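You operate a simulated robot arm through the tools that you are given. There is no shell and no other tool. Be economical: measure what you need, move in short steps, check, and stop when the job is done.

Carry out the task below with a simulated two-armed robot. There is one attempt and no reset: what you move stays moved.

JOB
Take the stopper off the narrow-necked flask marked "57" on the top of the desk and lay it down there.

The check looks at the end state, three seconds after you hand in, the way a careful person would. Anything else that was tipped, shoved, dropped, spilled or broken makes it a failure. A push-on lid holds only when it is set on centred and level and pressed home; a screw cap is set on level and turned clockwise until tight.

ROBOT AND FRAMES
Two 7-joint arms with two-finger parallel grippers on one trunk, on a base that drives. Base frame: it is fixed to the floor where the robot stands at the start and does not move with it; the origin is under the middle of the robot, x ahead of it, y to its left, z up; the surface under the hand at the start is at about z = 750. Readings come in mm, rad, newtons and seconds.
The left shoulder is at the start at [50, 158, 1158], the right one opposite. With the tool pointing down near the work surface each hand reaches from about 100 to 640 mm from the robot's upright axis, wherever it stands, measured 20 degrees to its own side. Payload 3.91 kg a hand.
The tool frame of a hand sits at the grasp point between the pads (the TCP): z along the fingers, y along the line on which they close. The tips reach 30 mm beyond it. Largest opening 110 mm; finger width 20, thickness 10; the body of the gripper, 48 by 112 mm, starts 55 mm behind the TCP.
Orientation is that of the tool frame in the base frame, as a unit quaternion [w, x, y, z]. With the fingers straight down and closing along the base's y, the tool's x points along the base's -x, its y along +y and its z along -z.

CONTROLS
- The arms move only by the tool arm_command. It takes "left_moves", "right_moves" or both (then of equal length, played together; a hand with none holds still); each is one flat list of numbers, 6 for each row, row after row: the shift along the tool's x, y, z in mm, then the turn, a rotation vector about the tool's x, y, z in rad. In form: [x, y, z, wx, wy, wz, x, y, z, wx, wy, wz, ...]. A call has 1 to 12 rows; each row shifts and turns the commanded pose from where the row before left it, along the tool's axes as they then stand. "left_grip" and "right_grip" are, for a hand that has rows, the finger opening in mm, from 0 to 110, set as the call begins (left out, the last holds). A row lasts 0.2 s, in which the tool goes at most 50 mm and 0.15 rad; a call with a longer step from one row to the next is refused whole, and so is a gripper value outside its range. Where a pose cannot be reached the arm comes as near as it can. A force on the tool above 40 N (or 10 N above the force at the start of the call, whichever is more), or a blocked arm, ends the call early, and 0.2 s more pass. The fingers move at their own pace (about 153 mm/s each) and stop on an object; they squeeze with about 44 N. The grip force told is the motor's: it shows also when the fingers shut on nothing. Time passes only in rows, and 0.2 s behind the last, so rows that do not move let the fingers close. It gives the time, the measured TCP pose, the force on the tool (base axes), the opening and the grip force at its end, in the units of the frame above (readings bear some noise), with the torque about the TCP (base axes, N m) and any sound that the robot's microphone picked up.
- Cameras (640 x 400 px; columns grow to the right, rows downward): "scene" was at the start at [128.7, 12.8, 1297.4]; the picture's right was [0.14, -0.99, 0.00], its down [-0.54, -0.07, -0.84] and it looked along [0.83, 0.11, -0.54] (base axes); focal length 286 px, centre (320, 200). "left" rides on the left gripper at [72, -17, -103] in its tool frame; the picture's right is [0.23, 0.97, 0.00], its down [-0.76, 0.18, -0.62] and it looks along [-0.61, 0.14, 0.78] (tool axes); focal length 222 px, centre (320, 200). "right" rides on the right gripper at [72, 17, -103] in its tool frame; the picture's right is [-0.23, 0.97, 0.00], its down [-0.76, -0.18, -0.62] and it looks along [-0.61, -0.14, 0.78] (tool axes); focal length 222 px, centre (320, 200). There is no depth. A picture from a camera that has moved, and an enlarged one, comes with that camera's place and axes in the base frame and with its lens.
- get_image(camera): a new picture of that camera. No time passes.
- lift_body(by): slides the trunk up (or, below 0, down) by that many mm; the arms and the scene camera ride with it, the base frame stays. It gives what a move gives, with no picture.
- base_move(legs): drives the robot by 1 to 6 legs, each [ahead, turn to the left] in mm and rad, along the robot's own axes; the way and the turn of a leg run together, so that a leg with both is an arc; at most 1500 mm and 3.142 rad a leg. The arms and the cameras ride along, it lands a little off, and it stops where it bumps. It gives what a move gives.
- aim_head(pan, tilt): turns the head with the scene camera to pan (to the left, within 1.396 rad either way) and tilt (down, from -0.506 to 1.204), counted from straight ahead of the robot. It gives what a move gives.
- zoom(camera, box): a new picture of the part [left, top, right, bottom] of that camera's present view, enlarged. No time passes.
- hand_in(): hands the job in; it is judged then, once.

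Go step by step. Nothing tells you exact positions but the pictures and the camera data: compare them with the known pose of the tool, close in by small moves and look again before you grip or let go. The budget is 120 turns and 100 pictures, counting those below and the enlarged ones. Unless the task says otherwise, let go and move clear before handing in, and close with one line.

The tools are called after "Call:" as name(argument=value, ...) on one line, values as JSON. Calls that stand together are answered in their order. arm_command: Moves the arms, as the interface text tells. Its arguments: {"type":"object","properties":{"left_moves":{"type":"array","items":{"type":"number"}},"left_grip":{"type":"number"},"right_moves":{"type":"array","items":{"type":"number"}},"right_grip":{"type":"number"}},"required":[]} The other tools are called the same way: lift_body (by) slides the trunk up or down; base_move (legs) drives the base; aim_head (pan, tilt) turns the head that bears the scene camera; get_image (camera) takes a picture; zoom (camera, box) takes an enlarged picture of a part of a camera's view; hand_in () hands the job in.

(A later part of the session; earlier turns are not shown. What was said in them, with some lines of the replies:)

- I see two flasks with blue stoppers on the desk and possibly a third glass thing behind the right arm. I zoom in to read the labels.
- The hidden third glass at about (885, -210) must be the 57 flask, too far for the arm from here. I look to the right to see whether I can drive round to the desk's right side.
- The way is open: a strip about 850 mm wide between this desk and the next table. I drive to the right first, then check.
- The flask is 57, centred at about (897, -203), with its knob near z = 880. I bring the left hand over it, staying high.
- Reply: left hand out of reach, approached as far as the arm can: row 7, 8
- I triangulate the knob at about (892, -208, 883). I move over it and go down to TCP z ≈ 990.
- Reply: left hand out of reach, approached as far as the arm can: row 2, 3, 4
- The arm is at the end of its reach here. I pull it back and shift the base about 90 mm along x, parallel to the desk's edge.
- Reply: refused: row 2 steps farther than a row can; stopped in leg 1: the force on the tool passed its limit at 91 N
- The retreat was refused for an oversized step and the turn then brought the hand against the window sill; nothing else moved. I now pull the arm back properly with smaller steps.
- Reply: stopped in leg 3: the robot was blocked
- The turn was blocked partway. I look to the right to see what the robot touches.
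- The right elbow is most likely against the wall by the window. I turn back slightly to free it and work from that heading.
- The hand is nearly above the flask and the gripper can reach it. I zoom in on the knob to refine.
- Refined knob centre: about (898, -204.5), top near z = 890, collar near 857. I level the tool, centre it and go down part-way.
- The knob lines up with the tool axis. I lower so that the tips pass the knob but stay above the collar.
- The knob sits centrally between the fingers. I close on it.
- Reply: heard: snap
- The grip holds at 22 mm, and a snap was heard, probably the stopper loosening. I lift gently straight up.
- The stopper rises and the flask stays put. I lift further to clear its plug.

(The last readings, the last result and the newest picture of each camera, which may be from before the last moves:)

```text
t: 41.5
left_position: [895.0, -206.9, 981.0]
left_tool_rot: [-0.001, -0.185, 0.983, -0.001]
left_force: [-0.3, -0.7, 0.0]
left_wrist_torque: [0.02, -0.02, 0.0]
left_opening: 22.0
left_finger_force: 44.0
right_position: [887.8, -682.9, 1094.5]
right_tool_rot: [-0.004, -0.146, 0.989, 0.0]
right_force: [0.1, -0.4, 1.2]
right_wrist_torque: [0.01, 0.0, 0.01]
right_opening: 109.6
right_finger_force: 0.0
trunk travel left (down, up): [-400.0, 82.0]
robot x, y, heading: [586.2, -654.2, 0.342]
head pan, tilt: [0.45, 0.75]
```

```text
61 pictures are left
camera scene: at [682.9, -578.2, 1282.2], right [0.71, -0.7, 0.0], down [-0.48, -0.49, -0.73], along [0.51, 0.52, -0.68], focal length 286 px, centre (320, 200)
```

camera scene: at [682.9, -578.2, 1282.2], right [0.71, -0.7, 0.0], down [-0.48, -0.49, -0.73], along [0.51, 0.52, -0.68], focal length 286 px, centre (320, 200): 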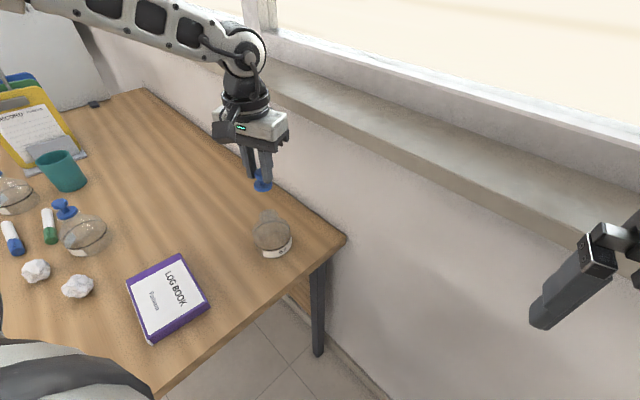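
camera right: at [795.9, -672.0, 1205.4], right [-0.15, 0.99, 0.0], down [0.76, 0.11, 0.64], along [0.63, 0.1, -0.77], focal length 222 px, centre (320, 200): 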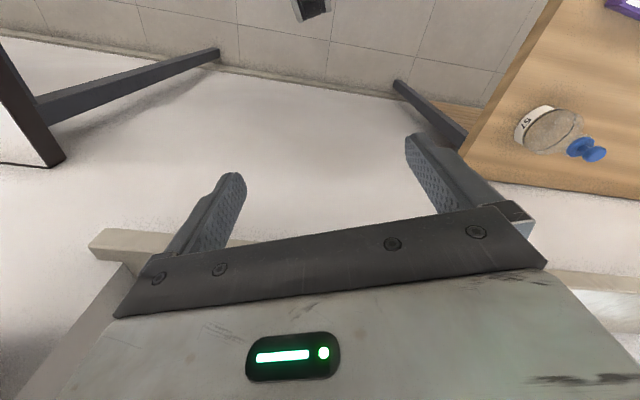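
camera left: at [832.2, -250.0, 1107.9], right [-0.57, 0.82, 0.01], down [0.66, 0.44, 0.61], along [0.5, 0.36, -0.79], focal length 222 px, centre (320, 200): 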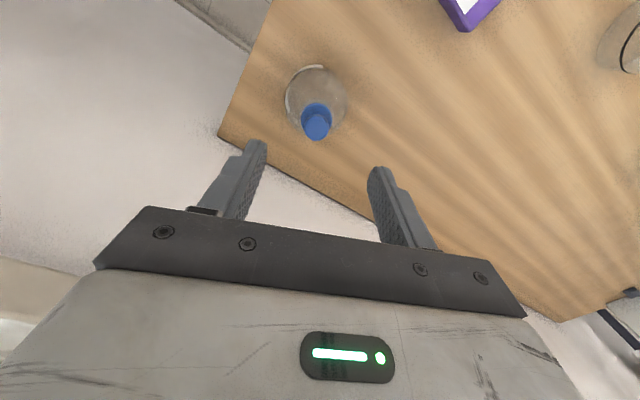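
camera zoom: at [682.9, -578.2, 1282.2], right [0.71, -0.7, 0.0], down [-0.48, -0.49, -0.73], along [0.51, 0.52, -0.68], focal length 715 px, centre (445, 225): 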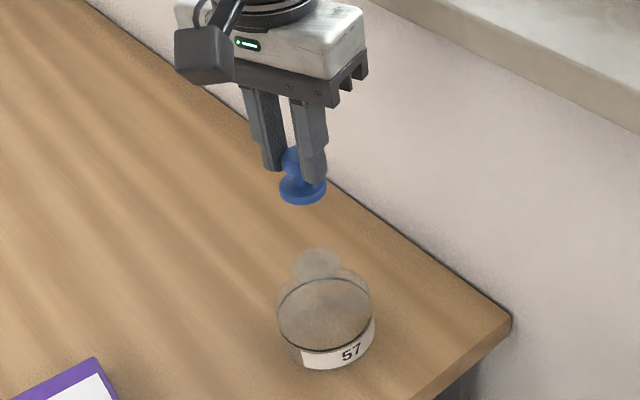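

Clear of the neck. I raise it a bit more to see the stopper from the side and learn its underside before laying it down.

Call:
arm_command(left_moves=[10, 0, -30, 0, 0, 0, 10, 0, -35, 0, 0, 0, 10, 0, -35, 0, 0, 0, 0, 0, 0, 0, 0, 0])

Call:
get_image(camera="scene")

Call:
zoom(camera="scene", box=[210, 90, 310, 170])

```text
t: 42.5
left_position: [866.4, -216.5, 1083.0]
left_tool_rot: [-0.001, -0.186, 0.983, -0.001]
left_force: [-0.1, 0.2, -0.3]
left_wrist_torque: [0.02, -0.01, -0.01]
left_opening: 22.2
left_finger_force: 44.0
right_position: [887.8, -683.3, 1093.9]
right_tool_rot: [-0.004, -0.144, 0.99, 0.0]
right_force: [0.4, 0.5, 0.0]
right_wrist_torque: [-0.03, -0.02, 0.02]
right_opening: 110.0
right_finger_force: 0.2
trunk travel left (down, up): [-400.0, 82.0]
robot x, y, heading: [584.6, -651.1, 0.342]
head pan, tilt: [0.45, 0.75]
```

```text
60 pictures are left
camera scene: at [682.9, -578.1, 1282.2], right [0.71, -0.7, 0.0], down [-0.48, -0.49, -0.73], along [0.51, 0.52, -0.68], focal length 286 px, centre (320, 200)
```

scene: 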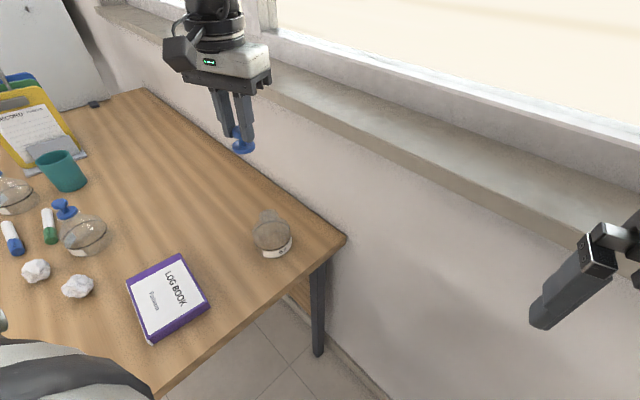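

```text
5.00 times, centred on (260, 130) of scene
camera zoom: at [682.9, -578.1, 1282.2], right [0.71, -0.7, 0.0], down [-0.48, -0.49, -0.73], along [0.51, 0.52, -0.68], focal length 1430 px, centre (620, 550)
```

zoom: 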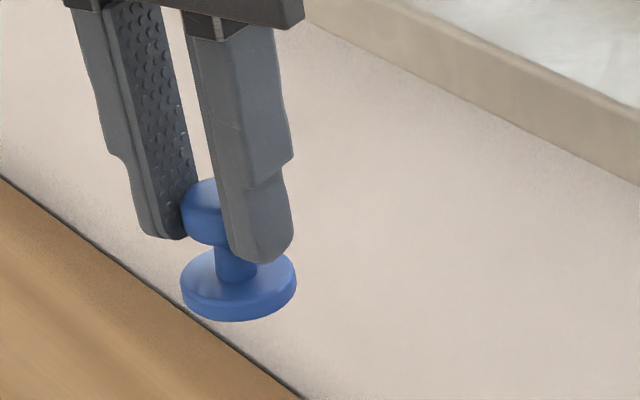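

The stopper has a flat flange bottom, so it can stand upright. I move over the free desk area at about (790, -140) and descend part-way.

Call:
arm_command(left_moves=[14, 33, 0, 0, 0, 0, 14, 33, 0, 0, 0, 0, 15, 33, 0, 0, 0, 0, 0, 0, 35, 0, 0, 0, 0, 0, 35, 0, 0, 0, 0, 0, 35, 0, 0, 0, 0, 0, 35, 0, 0, 0, 0, 0, 30, 0, 0, 0, 0, 0, 20, 0, 0, 0, 0, 0, 0, 0, 0, 0])

Call:
get_image(camera="scene")

Call:
get_image(camera="left")

```text
t: 44.6
left_position: [789.5, -141.5, 889.7]
left_tool_rot: [0.0, -0.185, 0.983, 0.0]
left_force: [-0.1, 0.0, -0.5]
left_wrist_torque: [0.02, 0.01, 0.0]
left_opening: 22.1
left_finger_force: 44.3
right_position: [886.2, -682.8, 1093.7]
right_tool_rot: [-0.005, -0.145, 0.989, 0.001]
right_force: [-1.0, -0.7, -0.8]
right_wrist_torque: [-0.01, -0.04, 0.02]
right_opening: 109.8
right_finger_force: 0.0
trunk travel left (down, up): [-400.0, 82.0]
robot x, y, heading: [586.1, -648.2, 0.342]
head pan, tilt: [0.45, 0.75]
```

```text
58 pictures are left
camera scene: at [682.9, -577.7, 1282.2], right [0.71, -0.7, 0.0], down [-0.48, -0.49, -0.73], along [0.51, 0.52, -0.68], focal length 286 px, centre (320, 200)
```

scene: 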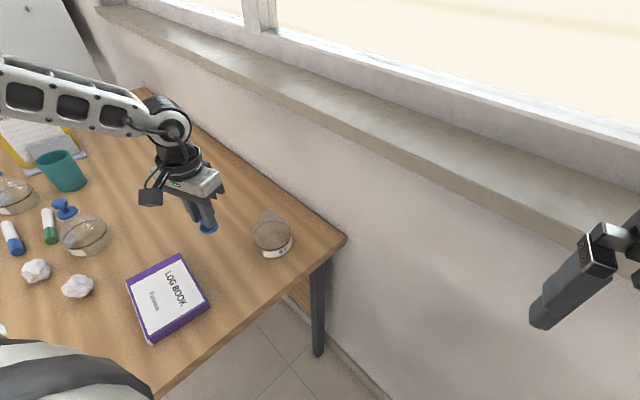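

```text
57 pictures are left
camera left: at [730.1, -184.3, 993.5], right [-0.57, 0.82, 0.0], down [0.64, 0.44, 0.62], along [0.51, 0.35, -0.78], focal length 222 px, centre (320, 200)
```

left: 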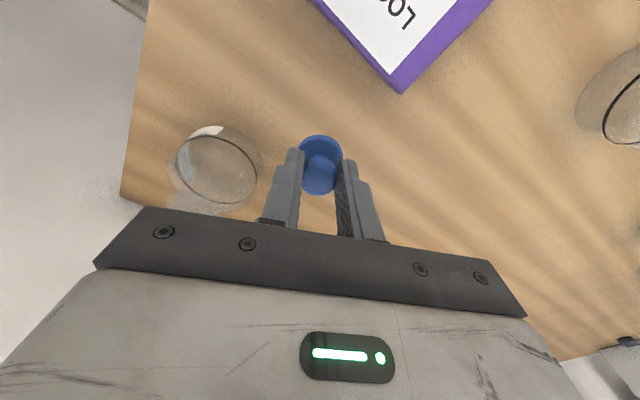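

The spot is free. I shift 15 mm further from the flask and descend toward the desk.

Call:
arm_command(left_moves=[0, 15, 0, 0, 0, 0, 0, 0, 25, 0, 0, 0, 0, 0, 25, 0, 0, 0, 0, 0, 20, 0, 0, 0, 0, 0, 0, 0, 0, 0])

Call:
zoom(camera="scene", box=[140, 180, 260, 290])

```text
t: 45.9
left_position: [786.5, -124.0, 821.1]
left_tool_rot: [0.0, -0.185, 0.983, -0.001]
left_force: [-0.3, 0.6, 0.2]
left_wrist_torque: [-0.04, 0.04, 0.01]
left_opening: 22.2
left_finger_force: 44.0
right_position: [886.6, -682.7, 1094.5]
right_tool_rot: [-0.004, -0.145, 0.989, 0.001]
right_force: [0.5, -0.5, -0.4]
right_wrist_torque: [0.0, -0.01, -0.01]
right_opening: 110.3
right_finger_force: 0.0
trunk travel left (down, up): [-400.0, 82.0]
robot x, y, heading: [584.6, -652.4, 0.347]
head pan, tilt: [0.45, 0.75]
```

```text
3.64 times, centred on (200, 235) of scene
camera zoom: at [682.9, -577.7, 1282.2], right [0.71, -0.7, 0.0], down [-0.48, -0.49, -0.73], along [0.51, 0.52, -0.68], focal length 1040 px, centre (756, 73)
```

zoom: 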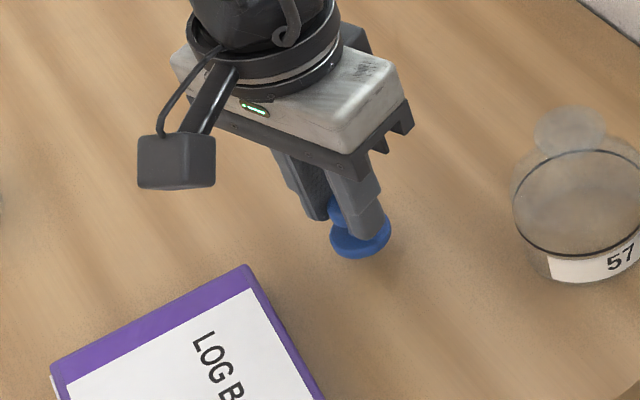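

Call:
arm_command(left_moves=[0, 0, 5, 0, 0, 0, 0, 0, 4, 0, 0, 0, 0, 0, 3, 0, 0, 0, 0, 0, 2, 0, 0, 0, 0, 0, 0, 0, 0, 0])

Call:
zoom(camera="scene", box=[180, 220, 240, 260])

```text
t: 47.0
left_position: [786.6, -127.3, 806.2]
left_tool_rot: [-0.001, -0.186, 0.983, 0.0]
left_force: [0.0, 0.2, -0.1]
left_wrist_torque: [0.02, 0.0, -0.01]
left_opening: 22.2
left_finger_force: 44.6
right_position: [887.3, -683.7, 1094.2]
right_tool_rot: [-0.006, -0.145, 0.989, 0.001]
right_force: [0.2, -0.3, -0.3]
right_wrist_torque: [0.02, 0.02, -0.01]
right_opening: 110.0
right_finger_force: 0.0
trunk travel left (down, up): [-400.0, 82.0]
robot x, y, heading: [587.9, -651.9, 0.344]
head pan, tilt: [0.45, 0.75]
```

```text
10.00 times, centred on (210, 240) of scene
camera zoom: at [682.9, -577.7, 1282.2], right [0.71, -0.7, 0.0], down [-0.48, -0.49, -0.73], along [0.51, 0.52, -0.68], focal length 2859 px, centre (1420, -200)
```

zoom: 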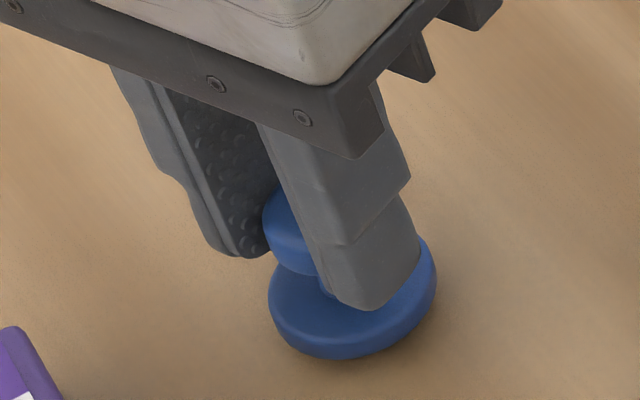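

The flange is just above the desk, with no force yet. I go on in 1–2 mm steps until I feel contact.

Call:
arm_command(left_moves=[0, 0, 1.5, 0, 0, 0, 0, 0, 1.5, 0, 0, 0, 0, 0, 1, 0, 0, 0, 0, 0, 0, 0, 0, 0])

Call:
zoom(camera="scene", box=[180, 220, 240, 260])

```text
t: 48.0
left_position: [787.3, -126.3, 802.7]
left_tool_rot: [0.0, -0.186, 0.983, 0.0]
left_force: [0.3, -0.2, -0.8]
left_wrist_torque: [-0.02, 0.02, 0.01]
left_opening: 22.1
left_finger_force: 43.8
right_position: [888.2, -682.5, 1095.3]
right_tool_rot: [-0.005, -0.145, 0.989, 0.001]
right_force: [-0.5, -0.1, 0.3]
right_wrist_torque: [0.02, 0.02, 0.02]
right_opening: 109.8
right_finger_force: 0.0
trunk travel left (down, up): [-400.0, 82.0]
robot x, y, heading: [586.1, -649.7, 0.343]
head pan, tilt: [0.45, 0.75]
```

```text
10.00 times, centred on (210, 240) of scene
camera zoom: at [682.9, -577.7, 1282.2], right [0.71, -0.7, 0.0], down [-0.48, -0.49, -0.73], along [0.51, 0.52, -0.68], focal length 2859 px, centre (1420, -200)
```

zoom: 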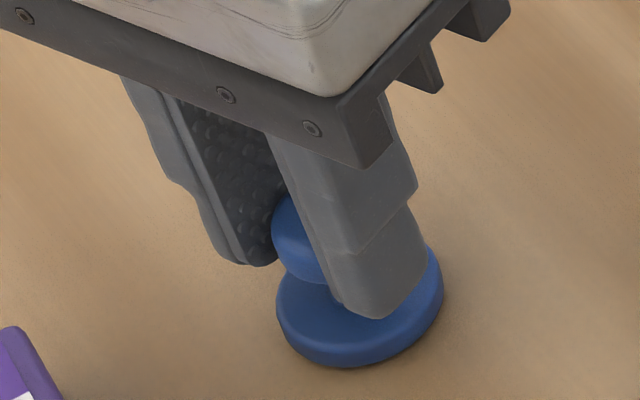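

Call:
arm_command(left_moves=[0, 0, 1, 0, 0, 0, 0, 0, 1, 0, 0, 0, 0, 0, 1, 0, 0, 0, 0, 0, 0, 0, 0, 0])

Call:
zoom(camera="scene", box=[180, 220, 240, 260])

```text
t: 49.0
left_position: [786.8, -125.5, 800.5]
left_tool_rot: [0.0, -0.185, 0.983, 0.001]
left_force: [-2.1, 2.0, 13.6]
left_wrist_torque: [-0.06, -0.04, -0.05]
left_opening: 22.1
left_finger_force: 44.0
right_position: [886.7, -685.2, 1096.1]
right_tool_rot: [-0.005, -0.145, 0.989, 0.001]
right_force: [-0.4, -2.1, -0.2]
right_wrist_torque: [0.03, 0.01, -0.02]
right_opening: 109.9
right_finger_force: 0.0
trunk travel left (down, up): [-400.0, 82.0]
robot x, y, heading: [588.7, -650.7, 0.34]
head pan, tilt: [0.45, 0.75]
```

```text
10.00 times, centred on (210, 240) of scene
camera zoom: at [682.8, -578.7, 1282.4], right [0.71, -0.7, 0.0], down [-0.48, -0.49, -0.73], along [0.51, 0.52, -0.68], focal length 2859 px, centre (1420, -200)
```

zoom: 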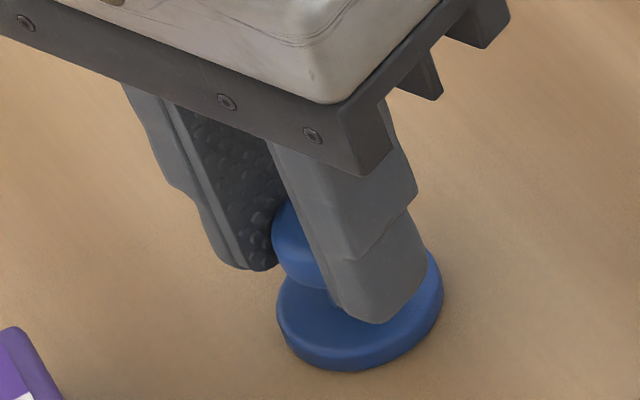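

Contact at about 14 N. I ease up 1 mm, open moderately and rise straight up.

Call:
arm_command(left_moves=[0, 0, -1, 0, 0, 0, 0, 0, 0, 0, 0, 0])

Call:
arm_command(left_moves=[0, 0, 0, 0, 0, 0, 0, 0, 0, 0, 0, 0, 0, 0, 0, 0, 0, 0], left_grip=50)

Call:
zoom(camera="scene", box=[180, 220, 240, 260])

```text
t: 49.6
left_position: [786.4, -126.0, 800.9]
left_tool_rot: [0.0, -0.186, 0.983, 0.0]
left_force: [0.2, 1.6, 5.4]
left_wrist_torque: [0.01, -0.09, 0.02]
left_opening: 22.2
left_finger_force: 43.9
right_position: [888.3, -682.8, 1094.4]
right_tool_rot: [-0.005, -0.146, 0.989, 0.0]
right_force: [0.3, 0.5, 0.7]
right_wrist_torque: [0.01, 0.01, -0.01]
right_opening: 110.2
right_finger_force: 0.0
trunk travel left (down, up): [-400.0, 82.0]
robot x, y, heading: [590.5, -648.3, 0.342]
head pan, tilt: [0.45, 0.75]
```

```text
t: 50.5
left_position: [786.0, -127.7, 801.4]
left_tool_rot: [0.0, -0.186, 0.982, 0.0]
left_force: [-0.3, 0.8, -0.1]
left_wrist_torque: [-0.03, 0.03, 0.03]
left_opening: 50.1
left_finger_force: 0.2
right_position: [887.7, -683.8, 1095.1]
right_tool_rot: [-0.005, -0.145, 0.989, 0.0]
right_force: [-0.2, 1.3, -0.1]
right_wrist_torque: [0.0, 0.03, -0.01]
right_opening: 110.2
right_finger_force: 0.1
trunk travel left (down, up): [-400.0, 82.0]
robot x, y, heading: [588.7, -652.3, 0.344]
head pan, tilt: [0.45, 0.75]
```

```text
10.00 times, centred on (210, 240) of scene
camera zoom: at [682.9, -578.4, 1282.2], right [0.71, -0.7, 0.0], down [-0.48, -0.49, -0.73], along [0.51, 0.52, -0.68], focal length 2859 px, centre (1420, -200)
```

zoom: 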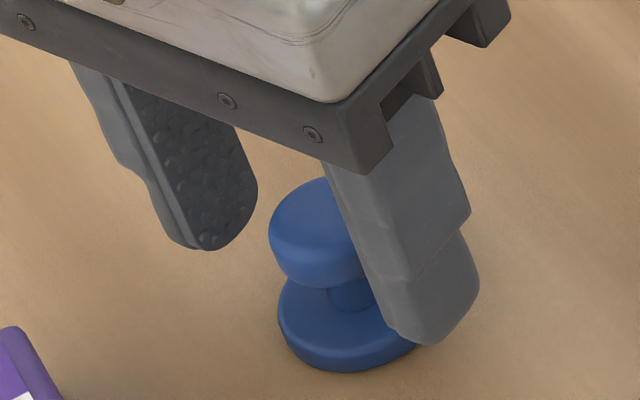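

The stopper stands free between the open fingers. I rise clear and check the whole desk.

Call:
arm_command(left_moves=[0, 0, -20, 0, 0, 0, 0, 0, -40, 0, 0, 0, 0, 0, -40, 0, 0, 0, 0, 0, -40, 0, 0, 0, 0, 0, -40, 0, 0, 0, 0, 0, -40, 0, 0, 0, 0, 0, -40, 0, 0, 0])

Call:
get_image(camera="scene")

Call:
get_image(camera="left")

Call:
zoom(camera="scene", box=[150, 180, 310, 280])

```text
t: 52.0
left_position: [784.4, -129.5, 1060.4]
left_tool_rot: [-0.001, -0.185, 0.983, -0.001]
left_force: [-0.2, 0.7, 0.1]
left_wrist_torque: [0.0, 0.01, 0.01]
left_opening: 50.2
left_finger_force: 0.1
right_position: [886.7, -682.6, 1094.7]
right_tool_rot: [-0.004, -0.146, 0.989, 0.0]
right_force: [0.2, 0.6, 0.2]
right_wrist_torque: [0.01, -0.01, -0.05]
right_opening: 110.0
right_finger_force: 0.0
trunk travel left (down, up): [-400.0, 82.0]
robot x, y, heading: [586.3, -651.5, 0.339]
head pan, tilt: [0.45, 0.75]
```

```text
51 pictures are left
camera scene: at [682.9, -578.2, 1282.2], right [0.71, -0.7, 0.0], down [-0.48, -0.49, -0.73], along [0.51, 0.52, -0.68], focal length 286 px, centre (320, 200)
```

scene: 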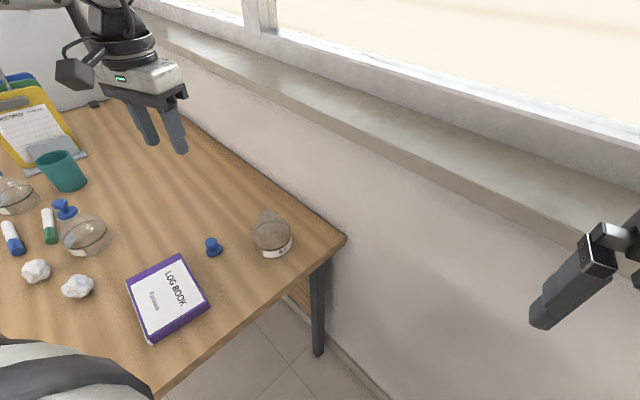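

```text
50 pictures are left
camera left: at [724.2, -171.1, 1164.1], right [-0.57, 0.82, 0.0], down [0.65, 0.44, 0.62], along [0.51, 0.35, -0.78], focal length 222 px, centre (320, 200)
```

left: 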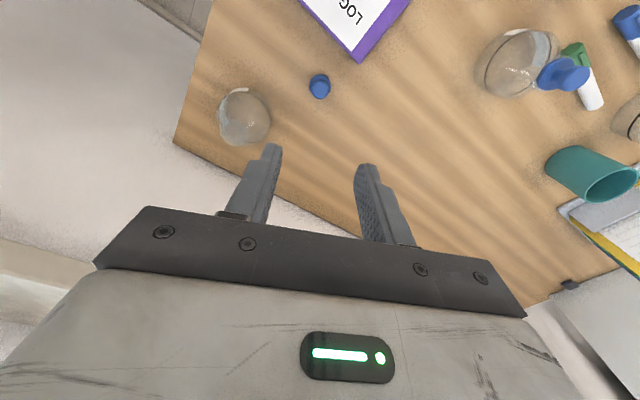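

```text
4.00 times, centred on (230, 230) of scene
camera zoom: at [682.9, -578.2, 1282.2], right [0.71, -0.7, 0.0], down [-0.48, -0.49, -0.73], along [0.51, 0.52, -0.68], focal length 1144 px, centre (680, 80)
```

zoom: 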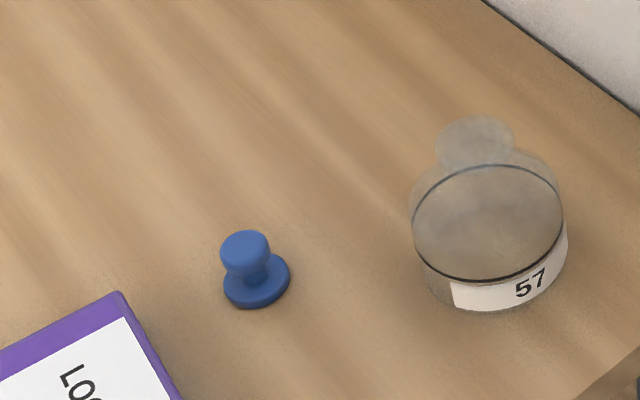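

The stopper stands upright on the desk beside the open flask 57, the other things on the desk are where they were, and the hand is clear. I hand in.

Call:
hand_in()

```text
The job is handed in.
```

The stopper is off flask 57 and stands upright on the desk beside it. While I moved the base, the left hand hit the window sill hard (91 N) and a turn was blocked, probably by the right elbow on the wall. In the pictures nothing on this desk shifted, but I did not check the next table.
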